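You operate a simulated robot arm through the tools that you are given. There is no shell and no other tool. Be economical: measure what you need, move in short steps, check, and stop when the job is done.

Carry out the task below with a simulated robot arm. There is one attempt and no reset: what you move stays moved.

TASK
Fetch the teal hex cap and set it on the purple sheet. Then put the socket key on the orange plate.
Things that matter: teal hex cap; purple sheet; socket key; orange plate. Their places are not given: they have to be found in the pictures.

It is judged by the outcome, as a careful person would: the job done as asked, and still so three seconds after it is handed in. It fails if anything else is knocked over, pushed out of place, dropped, spilled or broken.

THE ROBOT
A 7-joint arm with a two-finger parallel gripper, fixed in place. Base frame: the origin is at the foot of the arm, x ahead of it, y to its left, z up; the work surface is at about z = 0. Lengths are in mm, angles in rad, forces in N, time in s.
With the tool pointing down near the work surface it reaches from about 240 to 620 mm from the base axis. Its first joint turns from -1.152 to 1.152 rad. Payload 2.6 kg.
Tool frame: the origin (TCP) lies between the finger pads and is the grasp point; the fingertips stand 30 mm ahead of it; z points along the fingers, y is the line along which they close. The gripper opens to 94 mm. The fingers are 28 mm wide and 10 mm thick; the gripper's body (50 by 96 mm) begins 55 mm behind the TCP.
Orientation is that of the tool frame in the base frame, as a unit quaternion [x, y, z, w]. With the fingers straight down and closing along the base's y, the tool's x points along the base's -x, its y along +y and its z along -z.

THE INTERFACE
- The arm moves only by the tool play_rows. Its argument "plan" is one flat list of numbers, 7 for each row, row after row: the shift along the tool's x, y, z in units of 30 mm (1.0 is 30 mm), then the turn, a rotation vector about the tool's x, y, z in units of 8 degrees (1.0 is 8 degrees), then the closure in counts, from 0 (fully open) to 255 (shut). In form: [dx, dy, dz, wx, wy, wz, grip, dx, dy, dz, wx, wy, wz, grip, ...]. A call has 1 to 20 rows; each row shifts and turns the commanded pose from where the row before left it, along the tool's axes as they then stand. A call with a number of a shift or a turn outside -1 to 1 is refused whole. A row lasts 0.2 s, in which the tool goes at most 50 mm and 0.15 rad; a call with a longer step from one row to the next is refused whole, and so is a gripper value outside its range. A pose out of reach is approached as far as the arm can. The call stops where the force on the tool passes 40 N (or 10 N more than at its start, if that is more) or the arm is blocked; 0.2 s more then pass. The fingers move at their own pace (about 72 mm/s each) and stop on an object; they squeeze with about 30 N. The grip force told is the motor's: it shows also when the fingers shut on nothing. Time passes only in rows, and 0.2 s behind the last, so rows that do not move let the fingers close. It gives the time, the measured TCP pose, the force on the tool (base axes), the opening and the grip force at its end, in the units of the frame above (readings bear some noise).
- Cameras (640 x 400 px; columns grow to the right, rows downward): "scene" is fixed at [40.2, 443.5, 556.2]; the picture's right is [-0.68, -0.74, 0.00], its down [-0.49, 0.45, -0.75] and it looks along [0.55, -0.51, -0.66] (base axes); focal length 312 px, centre (320, 200). "wrist" rides on the gripper at [-37, 0, -58] in the tool frame; the picture's right is [0.00, -1.00, 0.00], its down [0.97, 0.00, -0.24] and it looks along [0.24, 0.00, 0.97] (tool axes); focal length 218 px, centre (320, 200).
- camera(camera): a new picture of that camera. No time passes.
- probe_pixels(camera, pixels): for up to 12 pixels [column, row] of the newest picture of that camera ("zoom" is the newest enlarged one), the place [x, y, z] in the base frame of the surface seen there, good to about 2 mm. No time passes.
- close_up(camera, box): a new picture of the part [left, top, right, bottom] of that camera's present view, enlarged. No time passes.
- close_job(): hands the job in; it is judged then, once.

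Work in short steps. Measure before you move; look again where a grasp or a placing could have gone wrong, and mend it. You have 80 turns and 34 pictures in all, the two below and enlarged ones among them. Open the gripper and draw the arm clear of the work before you hand the job in, unless the task says otherwise; then end with one line.

The tools are called after "Emit:" as name(argument=value, ...) on one line, values as JSON. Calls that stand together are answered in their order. play_rows: Moves the arm, as the interface text tells. Its arguments: {"type":"object","properties":{"plan":{"type":"array","items":{"type":"number"}}},"required":["plan"]} The other tools are called the same way: camera (camera) takes a picture; probe_pixels (camera, pixels) gives the place of the surface under pixels of a picture; close_up (camera, box) takes an enlarged picture of a part of a camera's view; close_job () hands the job in.

At the start:

```text
clock: 0.0
tool_pos: [322.7, 152.7, 245.0]
orientation: [0.0, 1.0, 0.0, 0.0]
contact_force: [0.1, -1.6, -1.3]
gripper_width: 93.8
grip_force: 0.1
```

scene: 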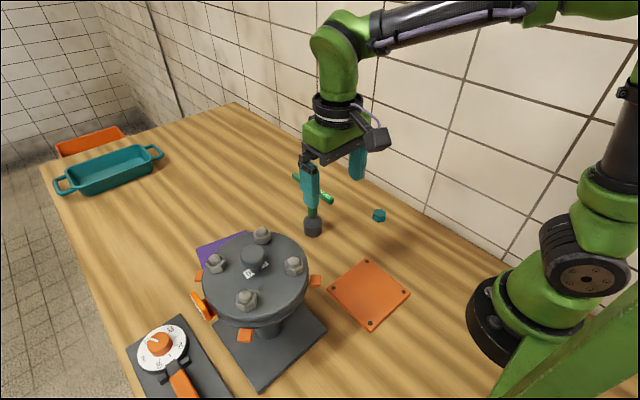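
wrist: 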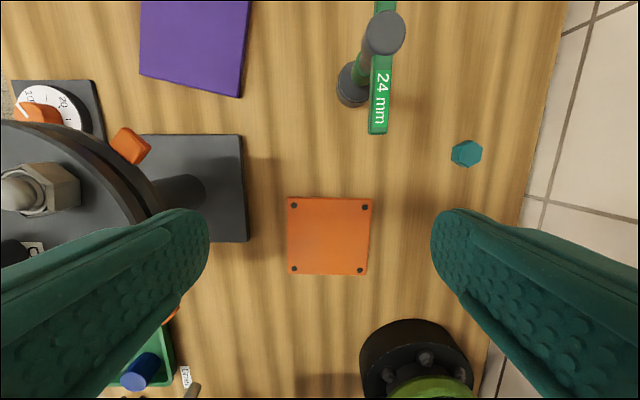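

The wrist view shows the teal cap at about (467,153), the purple sheet at (195,45), the socket key at (375,80) and the orange plate at (330,236). I'll probe these and take enlarged views.

Emit:
probe_pixels(camera="wrist", pixels=[[467, 150], [467, 163], [145, 72], [240, 95], [248, 5], [195, 45], [385, 33], [352, 90], [378, 125], [383, 5], [292, 200], [366, 272]])

Emit:
close_up(camera="wrist", box=[300, 0, 500, 180])

Emit:
close_up(camera="scene", box=[180, 150, 420, 340])

```text
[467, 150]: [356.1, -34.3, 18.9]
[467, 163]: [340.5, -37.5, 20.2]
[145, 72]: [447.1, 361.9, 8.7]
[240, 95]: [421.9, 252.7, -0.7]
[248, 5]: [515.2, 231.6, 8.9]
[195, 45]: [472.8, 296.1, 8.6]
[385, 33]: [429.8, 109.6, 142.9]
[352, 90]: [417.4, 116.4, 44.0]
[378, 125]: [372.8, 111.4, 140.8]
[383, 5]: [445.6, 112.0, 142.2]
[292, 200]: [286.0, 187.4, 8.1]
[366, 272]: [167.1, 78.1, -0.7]
```

```text
2.22 times, centred on (400, 90) of wrist
```

zoom: 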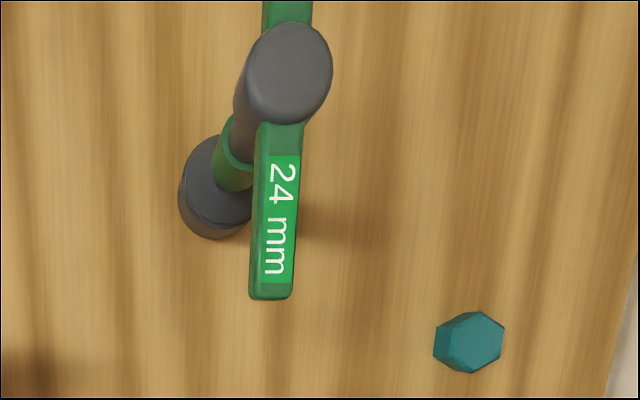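

```text
2.11 times, centred on (300, 245) of scene
```

zoom: 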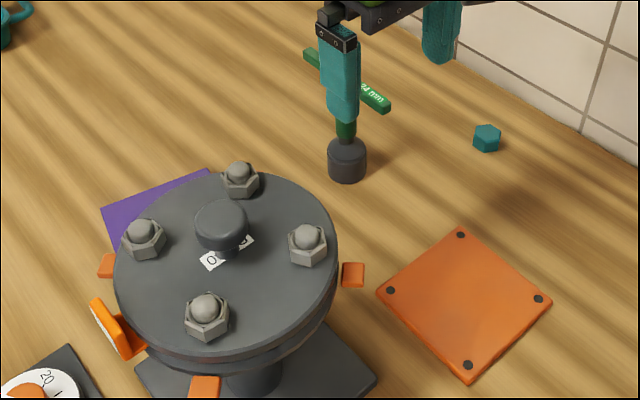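

The cap is about 20 mm tall near (348,-36). The key stands upright near (420,112) with its handle at z≈142. I'll move above the cap, staying clear of the key.

Emit:
play_rows(plan=[-0.12, -0.9, 0.4, 0, 0, 0, 0, -0.12, -0.9, 0.4, 0, 0, 0, 0, -0.12, -0.9, 0.4, 0, 0, 0, 0, -0.12, -0.9, 0.4, 0, 0, 0, 0, -0.12, -0.9, 0.4, 0, 0, 0, 0, -0.12, -0.9, 0.4, 0, 0, 0, 0, -0.12, -0.9, 0.4, 0, 0, 0, 0, 0, 0, 0, 0, 0, 0, 0])

Emit:
close_up(camera="wrist", box=[240, 160, 400, 260])

Emit:
camera(camera="wrist")

```text
clock: 1.8
tool_pos: [349.9, -36.9, 160.4]
orientation: [0.0, 1.0, -0.001, 0.0]
contact_force: [-0.7, 0.3, 0.2]
gripper_width: 94.1
grip_force: 0.1
```

```text
4.00 times, centred on (320, 210) of wrist
```

zoom: 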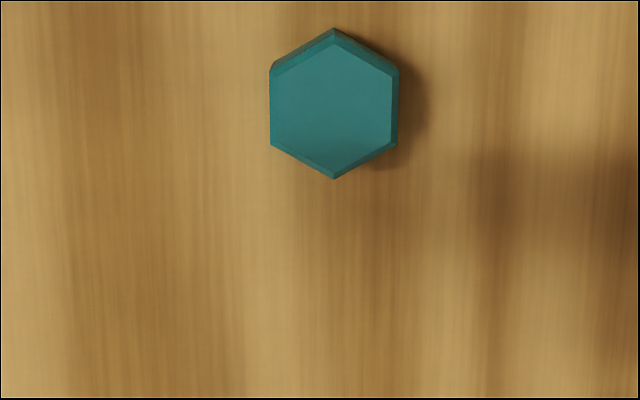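

```text
28 pictures are left
```

wrist: 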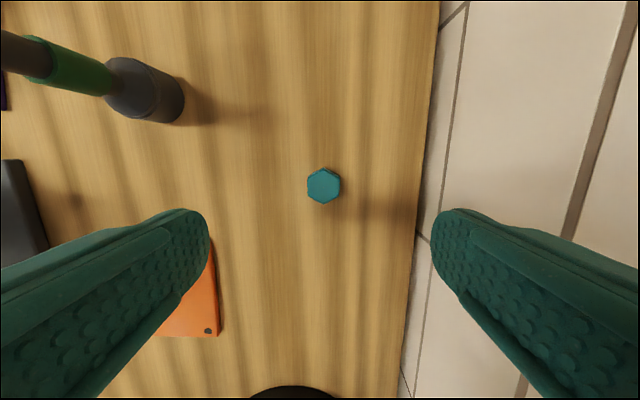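

The cap's flats face ±y, so no turn is needed. I'll probe its top centre, the socket base of the key, and the orange plate corner.

Emit:
probe_pixels(camera="zoom", pixels=[[332, 108], [332, 50], [332, 168], [276, 110], [388, 110]])

Emit:
probe_pixels(camera="wrist", pixels=[[208, 331], [177, 98], [215, 240]])

```text
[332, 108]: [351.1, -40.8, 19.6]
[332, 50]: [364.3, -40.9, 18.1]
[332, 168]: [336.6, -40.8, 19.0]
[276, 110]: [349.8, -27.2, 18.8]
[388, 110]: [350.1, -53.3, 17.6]
```

```text
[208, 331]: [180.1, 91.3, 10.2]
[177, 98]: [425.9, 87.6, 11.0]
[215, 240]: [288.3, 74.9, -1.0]
```

Cap centre is (350.5,-40.5), top at z≈19. I'll shift 3.6 mm in −y, go down to TCP z≈36 and close.

Emit:
play_rows(plan=[-0.02, -0.12, 0.8, 0, 0, 0, 0, 0, 0, 0.8, 0, 0, 0, 0, 0, 0, 0.8, 0, 0, 0, 0, 0, 0, 0.8, 0, 0, 0, 0, 0, 0, 0.6, 0, 0, 0, 0, 0, 0, 0.34, 0, 0, 0, 0, 0, 0, 0, 0, 0, 0, 0, 0, 0, 0, 0, 0, 0, 255, 0, 0, 0, 0, 0, 0, 255, 0, 0, 0, 0, 0, 0, 255, 0, 0, 0, 0, 0, 0, 255, 0, 0, 0, 0, 0, 0, 255])

```text
clock: 4.4
tool_pos: [349.2, -39.7, 37.1]
orientation: [0.0, 1.0, -0.001, 0.0]
contact_force: [0.2, -0.7, -0.1]
gripper_width: 28.8
grip_force: 29.9
```

Cap is held at 28.8 mm. I'll lift high, then carry it over toward the purple sheet.

Emit:
play_rows(plan=[0, 0, -0.5, 0, 0, 0, 255, 0, 0, -0.99, 0, 0, 0, 255, 0, 0, -0.99, 0, 0, 0, 255, 0, 0, -0.99, 0, 0, 0, 255, 0, 0, -0.99, 0, 0, 0, 255, 0, 0, -0.99, 0, 0, 0, 255, 0, 0, -0.99, 0, 0, 0, 255, 0, 0, -0.99, 0, 0, 0, 255, 0, 0, 0, 0, 0, 0, 255])

Emit:
play_rows(plan=[-0.322, 0.917, 0, 0, 0, 0, 255, -0.322, 0.917, 0, 0, 0, 0, 255, -0.322, 0.917, 0, 0, 0, 0, 255, -0.322, 0.917, 0, 0, 0, 0, 255, -0.322, 0.917, 0, 0, 0, 0, 255, -0.322, 0.917, 0, 0, 0, 0, 255, -0.322, 0.917, 0, 0, 0, 0, 255, -0.322, 0.917, 0, 0, 0, 0, 255, -0.322, 0.917, 0, 0, 0, 0, 255, -0.322, 0.917, 0, 0, 0, 0, 255, -0.322, 0.917, 0, 0, 0, 0, 255, -0.322, 0.917, 0, 0, 0, 0, 255, 0, 0, 0, 0, 0, 0, 255])

Emit:
camera(camera="wrist")

Emit:
camera(camera="scene")

```text
clock: 6.4
tool_pos: [348.2, -41.6, 260.6]
orientation: [-0.001, 1.0, 0.0, 0.0]
contact_force: [-1.0, 0.2, -0.1]
gripper_width: 28.6
grip_force: 30.1
```

```text
clock: 9.2
tool_pos: [464.0, 288.2, 257.1]
orientation: [0.0, 1.0, 0.0, 0.0]
contact_force: [-0.8, 0.4, -0.2]
gripper_width: 28.8
grip_force: 30.1
```

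```text
27 pictures are left
```

wrist: 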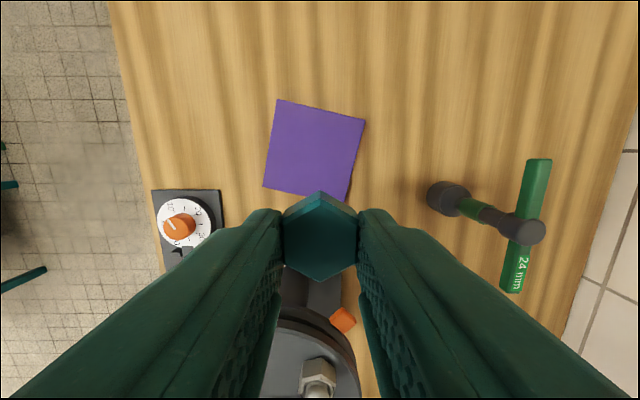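

```text
26 pictures are left
```

scene: 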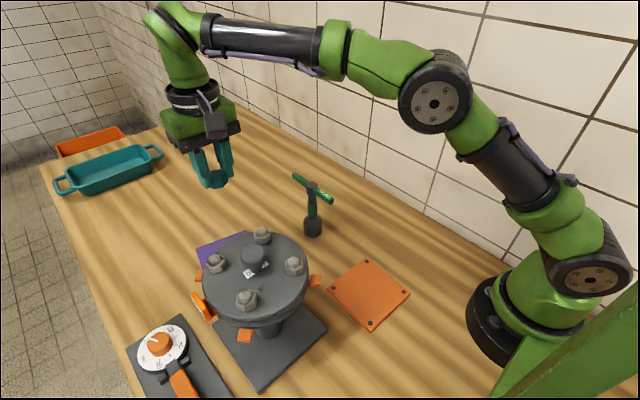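

I'll probe the sheet's corners and the nearby flange to check clearance.

Emit:
probe_pixels(camera="wrist", pixels=[[280, 103], [361, 121], [266, 185], [347, 198], [312, 150], [280, 318], [340, 345], [345, 318], [320, 380], [300, 290], [540, 235], [530, 175]])

Emit:
probe_pixels(camera="scene", pixels=[[262, 235], [216, 262], [235, 238], [206, 285], [305, 262], [294, 262], [313, 188], [296, 177], [330, 200], [313, 230]])

```text
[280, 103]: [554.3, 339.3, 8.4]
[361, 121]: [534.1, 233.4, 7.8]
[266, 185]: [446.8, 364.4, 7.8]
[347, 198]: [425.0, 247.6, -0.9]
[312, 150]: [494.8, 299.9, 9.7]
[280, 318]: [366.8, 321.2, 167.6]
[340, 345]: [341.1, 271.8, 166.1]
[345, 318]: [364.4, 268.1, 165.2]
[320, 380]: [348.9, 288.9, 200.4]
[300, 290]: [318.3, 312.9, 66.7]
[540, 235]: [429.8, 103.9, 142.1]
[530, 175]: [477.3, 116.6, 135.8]
```

```text
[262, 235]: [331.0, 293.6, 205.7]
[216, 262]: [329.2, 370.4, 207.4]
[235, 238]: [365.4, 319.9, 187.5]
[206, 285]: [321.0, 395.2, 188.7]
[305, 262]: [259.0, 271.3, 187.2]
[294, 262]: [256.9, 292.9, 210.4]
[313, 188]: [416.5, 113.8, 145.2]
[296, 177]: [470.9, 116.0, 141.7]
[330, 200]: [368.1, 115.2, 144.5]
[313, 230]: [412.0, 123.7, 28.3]
```

Sheet centre is about (490,299) with its top at z≈8. The flange edge at x≈367 is clear. I'll shift there and descend to just above the sheet.

Emit:
play_rows(plan=[-0.43, 0.18, 0, 0, 0, 0, 255, -0.43, 0.18, 0, 0, 0, 0, 255, 0, 0, 0.9, 0, 0, 0, 255, 0, 0, 0.9, 0, 0, 0, 255, 0, 0, 0.9, 0, 0, 0, 255, 0, 0, 0.9, 0, 0, 0, 255, 0, 0, 0.9, 0, 0, 0, 255, 0, 0, 0.9, 0, 0, 0, 255, 0, 0, 0.9, 0, 0, 0, 255, 0, 0, 0.4, 0, 0, 0, 255, 0, 0, 0.2, 0, 0, 0, 255, 0, 0, 0, 0, 0, 0, 255])

Emit:
camera(camera="wrist")

```text
clock: 11.8
tool_pos: [491.6, 299.2, 52.9]
orientation: [0.0, 1.0, 0.0, 0.001]
contact_force: [0.3, -0.2, -0.5]
gripper_width: 29.0
grip_force: 29.7
```

```text
25 pictures are left
```

wrist: 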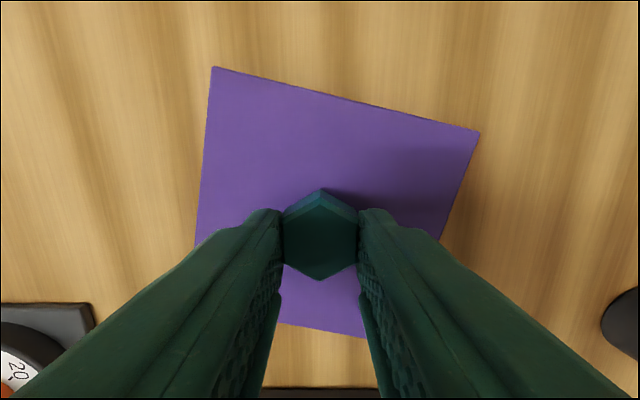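

The cap is centred over the sheet. I'll lower in small steps until it touches.

Emit:
play_rows(plan=[0, 0, 0.1, 0, 0, 0, 255, 0, 0, 0.08, 0, 0, 0, 255, 0, 0, 0.04, 0, 0, 0, 255, 0, 0, 0, 0, 0, 0, 255])

```text
clock: 12.8
tool_pos: [492.7, 300.2, 45.6]
orientation: [0.0, 1.0, 0.001, 0.0]
contact_force: [-1.3, -0.4, 4.0]
gripper_width: 28.6
grip_force: 30.3
```

Contact force of 4 N shows it has touched down. I'll open gently in place, then rise.

Emit:
play_rows(plan=[0, 0, 0, 0, 0, 0, 150, 0, 0, 0, 0, 0, 0, 100, 0, 0, 0, 0, 0, 0, 60, 0, 0, 0, 0, 0, 0, 60, 0, 0, -0.3, 0, 0, 0, 60, 0, 0, -0.8, 0, 0, 0, 60, 0, 0, -0.95, 0, 0, 0, 60, 0, 0, -0.95, 0, 0, 0, 60, 0, 0, -0.95, 0, 0, 0, 60, 0, 0, -0.95, 0, 0, 0, 60, 0, 0, -0.95, 0, 0, 0, 60, 0, 0, -0.95, 0, 0, 0, 60, 0, 0, 0, 0, 0, 0, 0])

Emit:
camera(camera="wrist")

Emit:
close_up(camera="scene", box=[260, 150, 430, 340])

```text
clock: 15.6
tool_pos: [492.3, 299.8, 250.0]
orientation: [-0.001, 1.0, 0.001, -0.001]
contact_force: [0.3, 0.5, 0.6]
gripper_width: 93.9
grip_force: 0.1
```

```text
24 pictures are left
```

wrist: 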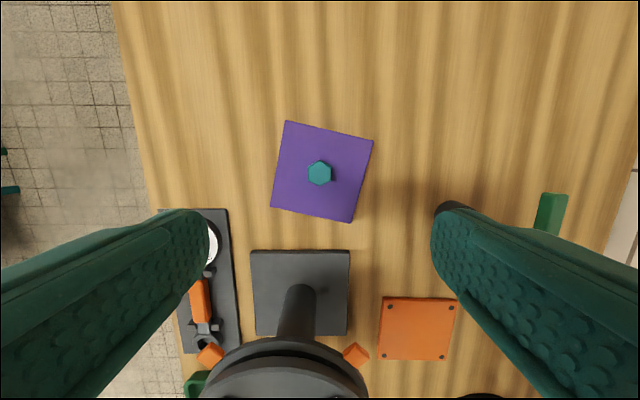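

```text
2.11 times, centred on (345, 245) of scene
```

zoom: 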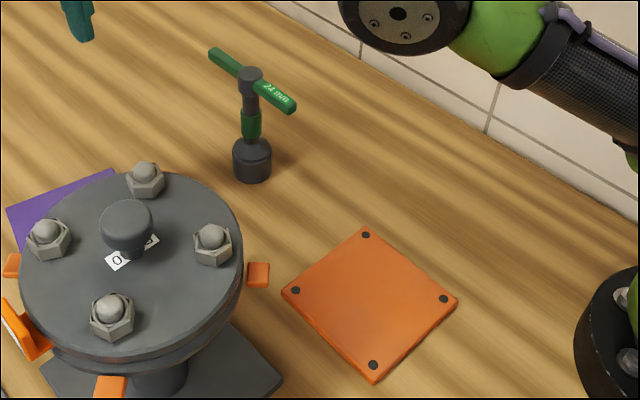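

The cap sits centred on the sheet, and the key is still upright. I'll probe the plate corners and the key now.

Emit:
probe_pixels(camera="zoom", pixels=[[366, 235], [295, 290], [443, 299], [373, 364], [368, 305], [250, 73], [216, 54], [288, 104], [250, 125], [253, 165], [258, 275], [240, 90]])

Emit:
play_rows(plan=[0.35, -0.92, 0, 0, 0, 0, 0, 0.35, -0.92, 0, 0, 0, 0, 0, 0.35, -0.92, 0, 0, 0, 0, 0, 0.35, -0.92, 0, 0, 0, 0, 0, 0.35, -0.92, 0, 0, 0, 0, 0, 0.35, -0.92, 0, 0, 0, 0, 0, 0.3, -0.7, 0, 0, 0, 0, 0, 0, 0, 0, 0, 0, 0, 0])

Emit:
camera(camera="wrist")

```text
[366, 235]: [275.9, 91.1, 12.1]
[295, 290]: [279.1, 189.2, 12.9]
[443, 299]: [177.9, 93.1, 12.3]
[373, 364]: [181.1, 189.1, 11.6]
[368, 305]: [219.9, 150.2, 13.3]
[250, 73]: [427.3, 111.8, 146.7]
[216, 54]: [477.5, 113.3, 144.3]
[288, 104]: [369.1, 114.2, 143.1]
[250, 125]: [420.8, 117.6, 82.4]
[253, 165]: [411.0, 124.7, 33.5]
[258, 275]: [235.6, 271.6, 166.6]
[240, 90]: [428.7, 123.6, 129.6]
```

```text
clock: 17.4
tool_pos: [419.5, 113.7, 250.3]
orientation: [0.0, 1.0, 0.0, 0.001]
contact_force: [-0.1, 0.3, 0.3]
gripper_width: 94.1
grip_force: 0.0
```

```text
22 pictures are left
```

wrist: 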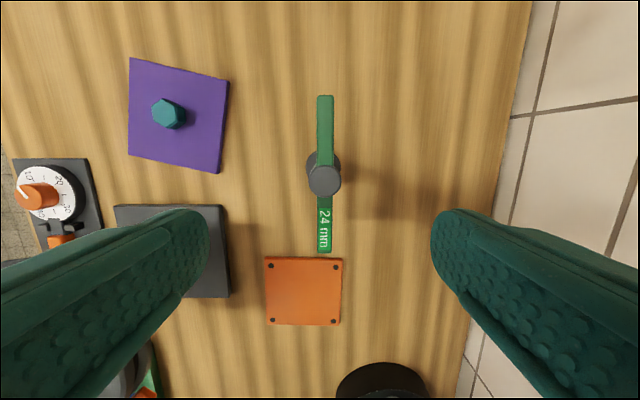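

I'm above the key, so I'll probe the hub and bar outlines.

Emit:
probe_pixels(camera="wrist", pixels=[[324, 179], [311, 179], [337, 179], [324, 166], [324, 192], [325, 110], [325, 240], [318, 130], [332, 130], [318, 245], [330, 245], [309, 163]])

Emit:
close_up(camera="wrist", box=[270, 80, 380, 260])

```text
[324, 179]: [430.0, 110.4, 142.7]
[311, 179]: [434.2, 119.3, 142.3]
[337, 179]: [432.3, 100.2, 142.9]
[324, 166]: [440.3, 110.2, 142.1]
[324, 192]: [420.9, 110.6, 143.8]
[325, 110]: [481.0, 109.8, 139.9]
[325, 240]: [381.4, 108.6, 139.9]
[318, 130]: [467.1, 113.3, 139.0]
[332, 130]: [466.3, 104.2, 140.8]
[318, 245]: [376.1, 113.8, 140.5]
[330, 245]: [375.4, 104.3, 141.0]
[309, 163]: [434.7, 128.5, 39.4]
```

```text
2.22 times, centred on (325, 170) of wrist
```

zoom: 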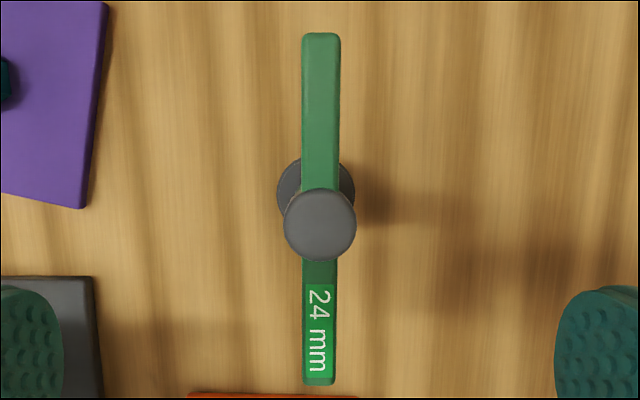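

Hub is at (430,110), about 24 mm across, top z≈143. I'll go to TCP z≈126 with the fingers straddling the hub in y, then close.

Emit:
play_rows(plan=[-0.35, -0.12, 0, 0, 0, 0, 0, 0, 0, 0.8, 0, 0, 0, 0, 0, 0, 0.8, 0, 0, 0, 0, 0, 0, 0.8, 0, 0, 0, 0, 0, 0, 0.8, 0, 0, 0, 0, 0, 0, 0.6, 0, 0, 0, 0, 0, 0, 0.34, 0, 0, 0, 0, 0, 0, 0, 0, 0, 0, 0])

Emit:
camera(camera="wrist")

Emit:
close_up(camera="scene", box=[240, 100, 400, 260])

```text
clock: 19.2
tool_pos: [428.8, 110.8, 125.5]
orientation: [0.0, 1.0, 0.0, 0.0]
contact_force: [-0.1, 0.0, 0.4]
gripper_width: 94.0
grip_force: 0.0
```

```text
20 pictures are left
```

wrist: 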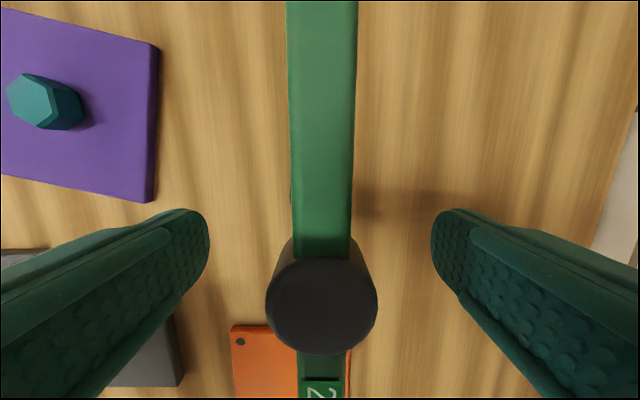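

```text
2.50 times, centred on (320, 180) of scene
```

zoom: 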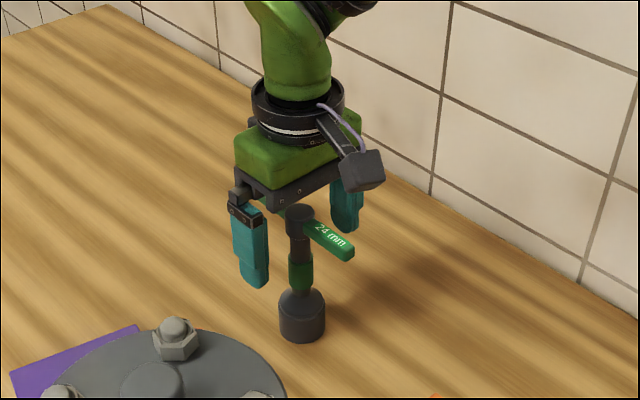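

The hub is centred between the fingers (column 321), so I'll close in stages.

Emit:
play_rows(plan=[0, 0, 0, 0, 0, 0, 80, 0, 0, 0, 0, 0, 0, 130, 0, 0, 0, 0, 0, 0, 160, 0, 0, 0, 0, 0, 0, 180, 0, 0, 0, 0, 0, 0, 200, 0, 0, 0, 0, 0, 0, 255, 0, 0, 0, 0, 0, 0, 255, 0, 0, 0, 0, 0, 0, 255])

Emit:
close_up(camera="scene", box=[240, 100, 400, 260])

```text
clock: 21.0
tool_pos: [427.8, 109.5, 127.0]
orientation: [0.0, 1.0, 0.0, 0.001]
contact_force: [0.2, -0.5, 0.2]
gripper_width: 25.0
grip_force: 30.0
```

```text
2.50 times, centred on (320, 180) of scene
```

zoom: 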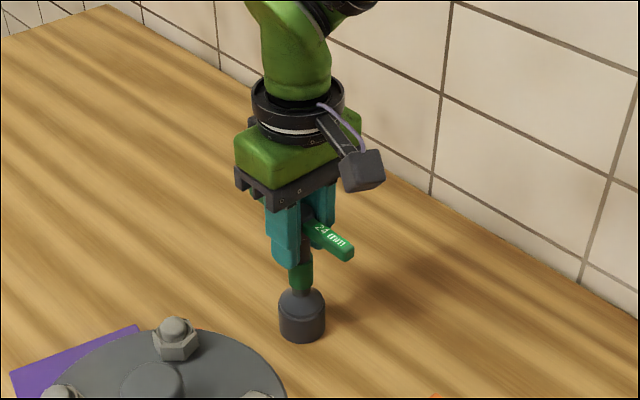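

Grip of 25 mm on the hub. I'll lift 60 mm and check that the key hangs straight.

Emit:
play_rows(plan=[0, 0, -0.2, 0, 0, 0, 255, 0, 0, -0.4, 0, 0, 0, 255, 0, 0, -0.7, 0, 0, 0, 255, 0, 0, -0.7, 0, 0, 0, 255, 0, 0, 0, 0, 0, 0, 255])

Emit:
close_up(camera="scene", box=[240, 80, 400, 260])

```text
clock: 22.2
tool_pos: [427.8, 109.8, 185.0]
orientation: [0.0, 1.0, 0.0, 0.0]
contact_force: [-0.8, 0.1, -1.9]
gripper_width: 25.0
grip_force: 30.1
```

```text
2.22 times, centred on (320, 170) of scene
```

zoom: 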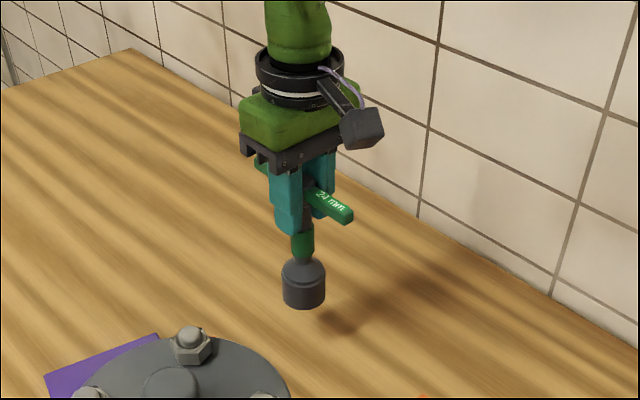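

It hangs straight. I'll carry it over the orange plate at about (233,141) at a moderate pace.

Emit:
play_rows(plan=[0.3, 0.05, 0, 0, 0, 0, 255, 0.5, 0.08, 0, 0, 0, 0, 255, 0.6, 0.095, 0, 0, 0, 0, 255, 0.6, 0.095, 0, 0, 0, 0, 255, 0.6, 0.095, 0, 0, 0, 0, 255, 0.6, 0.095, 0, 0, 0, 0, 255, 0.6, 0.095, 0, 0, 0, 0, 255, 0.6, 0.095, 0, 0, 0, 0, 255, 0.6, 0.095, 0, 0, 0, 0, 255, 0.6, 0.095, 0, 0, 0, 0, 255, 0.5, 0.08, 0, 0, 0, 0, 255, 0.3, 0.05, 0, 0, 0, 0, 255, 0.1, 0.015, 0, 0, 0, 0, 255, 0, 0, 0, 0, 0, 0, 255, 0, 0, 0, 0, 0, 0, 255])

Emit:
camera(camera="scene")

Emit:
camera(camera="wrist")

```text
clock: 25.4
tool_pos: [234.6, 141.7, 185.8]
orientation: [0.0, 1.0, 0.0, -0.001]
contact_force: [-0.5, 0.2, -4.2]
gripper_width: 25.0
grip_force: 29.7
```

```text
16 pictures are left
```

scene: 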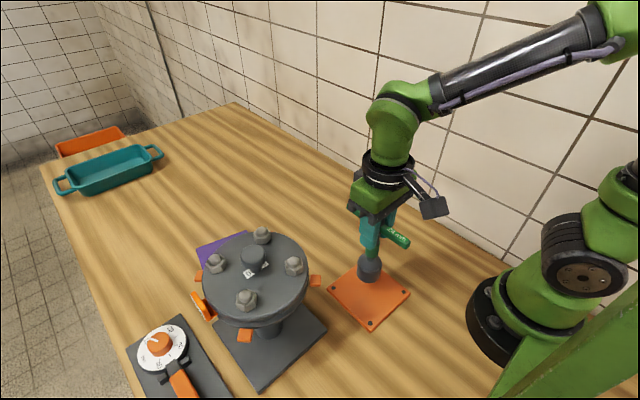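

```text
15 pictures are left
```

wrist: 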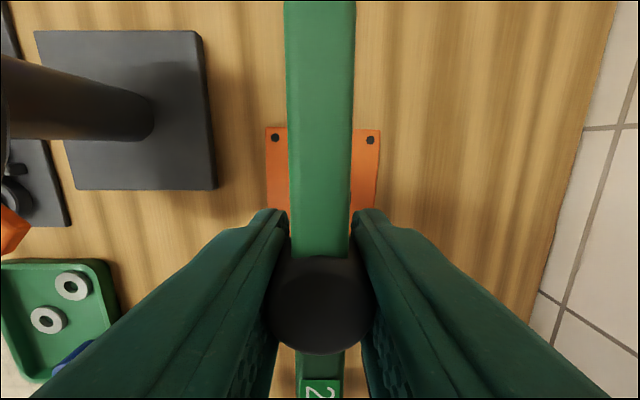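

The key is over the plate. I'll lower it to about 5 mm above contact, then use small steps.

Emit:
play_rows(plan=[0, 0, 0.5, 0, 0, 0, 255, 0, 0, 0.5, 0, 0, 0, 255, 0, 0, 0.3, 0, 0, 0, 255, 0, 0, 0.15, 0, 0, 0, 255, 0, 0, 0, 0, 0, 0, 255])

Emit:
close_up(camera="scene", box=[310, 190, 430, 340])

```text
clock: 26.6
tool_pos: [234.7, 141.2, 140.2]
orientation: [0.0, 1.0, -0.001, 0.0]
contact_force: [-0.1, -0.1, -3.0]
gripper_width: 25.0
grip_force: 30.1
```

```text
2.67 times, centred on (370, 265) of scene
```

zoom: 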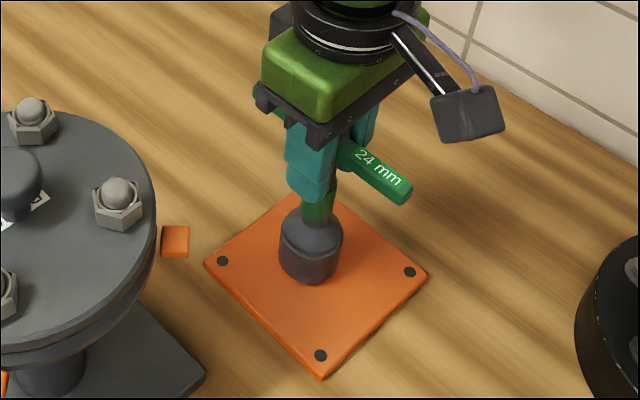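

Emit:
play_rows(plan=[0, 0, 0.06, 0, 0, 0, 255, 0, 0, 0.05, 0, 0, 0, 255, 0, 0, 0.03, 0, 0, 0, 255, 0, 0, 0, 0, 0, 0, 255])

```text
clock: 27.6
tool_pos: [236.0, 141.8, 136.9]
orientation: [0.0, 1.0, 0.0, 0.0]
contact_force: [0.9, 0.7, -3.2]
gripper_width: 25.1
grip_force: 30.0
```

Still −3 N, so the weight is hanging and there is no contact yet. I'll go down a little more.

Emit:
play_rows(plan=[0, 0, 0.03, 0, 0, 0, 255, 0, 0, 0, 0, 0, 0, 255])

```text
clock: 28.2
tool_pos: [235.0, 141.1, 136.8]
orientation: [0.0, 1.0, 0.0, 0.0]
contact_force: [0.0, -0.1, -2.6]
gripper_width: 25.0
grip_force: 29.9
```

Emit:
play_rows(plan=[0, 0, 0.04, 0, 0, 0, 255, 0, 0, 0, 0, 0, 0, 255])

```text
clock: 28.8
tool_pos: [235.4, 141.7, 137.3]
orientation: [0.0, 1.0, -0.001, 0.0]
contact_force: [-2.1, -2.2, 7.5]
gripper_width: 25.1
grip_force: 29.8
```

Contact at +7.5 N, so the key stands on the plate. I'll release in stages and stay in place to check.

Emit:
play_rows(plan=[0, 0, -0.02, 0, 0, 0, 255, 0, 0, 0, 0, 0, 0, 175, 0, 0, 0, 0, 0, 0, 150, 0, 0, 0, 0, 0, 0, 120, 0, 0, 0, 0, 0, 0, 80, 0, 0, 0, 0, 0, 0, 60, 0, 0, 0, 0, 0, 0, 60])

Emit:
close_up(camera="scene", box=[310, 190, 430, 340])

Emit:
camera(camera="wrist")

```text
clock: 30.4
tool_pos: [234.6, 141.7, 135.5]
orientation: [0.0, 1.0, 0.0, 0.0]
contact_force: [-0.1, -0.4, 0.3]
gripper_width: 71.8
grip_force: 0.1
```

```text
2.67 times, centred on (370, 265) of scene
```

zoom: 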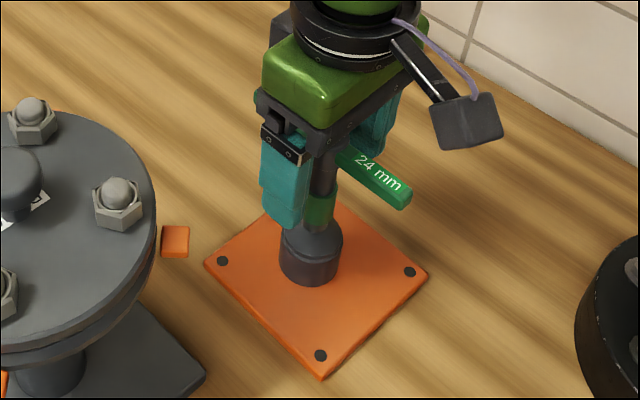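

```text
12 pictures are left
```

wrist: 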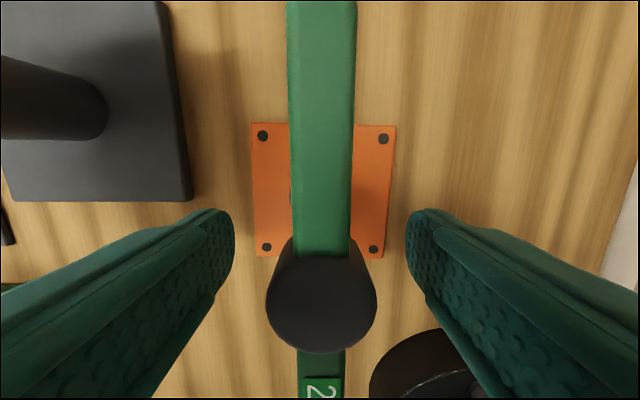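

The key stands upright and free of the fingers. I'll rise straight up, then draw away over the empty table.

Emit:
play_rows(plan=[0, 0, -0.3, 0, 0, 0, 60, 0, 0, -0.6, 0, 0, 0, 60, 0, 0, -0.9, 0, 0, 0, 60, 0, 0, -0.9, 0, 0, 0, 60, 0, 0, -0.9, 0, 0, 0, 60, 0, 0, -0.9, 0, 0, 0, 60, -0.7, -0.6, 0, 0, 0, 0, 60, -0.7, -0.6, 0, 0, 0, 0, 60, -0.7, -0.6, 0, 0, 0, 0, 60, -0.7, -0.6, 0, 0, 0, 0, 60, -0.7, -0.6, 0, 0, 0, 0, 60, -0.7, -0.6, 0, 0, 0, 0, 60, 0, 0, 0, 0, 0, 0, 0])

Emit:
camera(camera="scene")

Emit:
camera(camera="wrist")

```text
clock: 33.2
tool_pos: [362.5, 31.6, 271.3]
orientation: [0.0, 1.0, -0.001, -0.001]
contact_force: [0.4, -0.2, 0.7]
gripper_width: 93.8
grip_force: 0.1
```

```text
11 pictures are left
```

scene: 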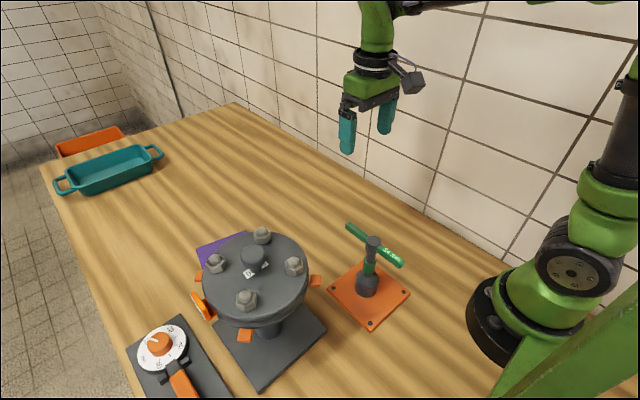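

```text
10 pictures are left
```

wrist: 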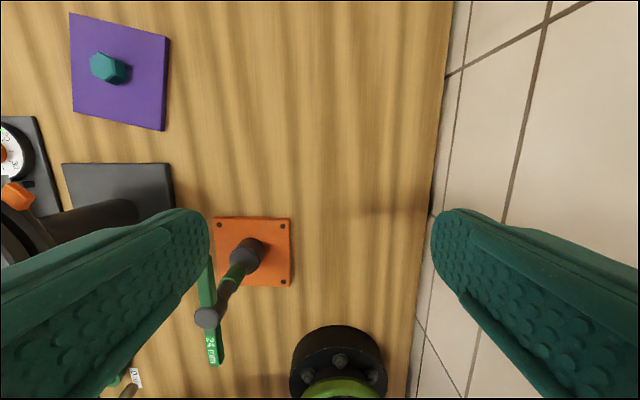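

The cap is on the purple sheet, the key stands on the orange plate, and the arm is clear with the gripper open. I'm handing the job in.

Emit:
close_job()

```text
The job is handed in.
```

The job is handed in: the teal hex cap is centred on the purple sheet, and the socket key stands upright on the orange plate, with nothing else disturbed in the final pictures.
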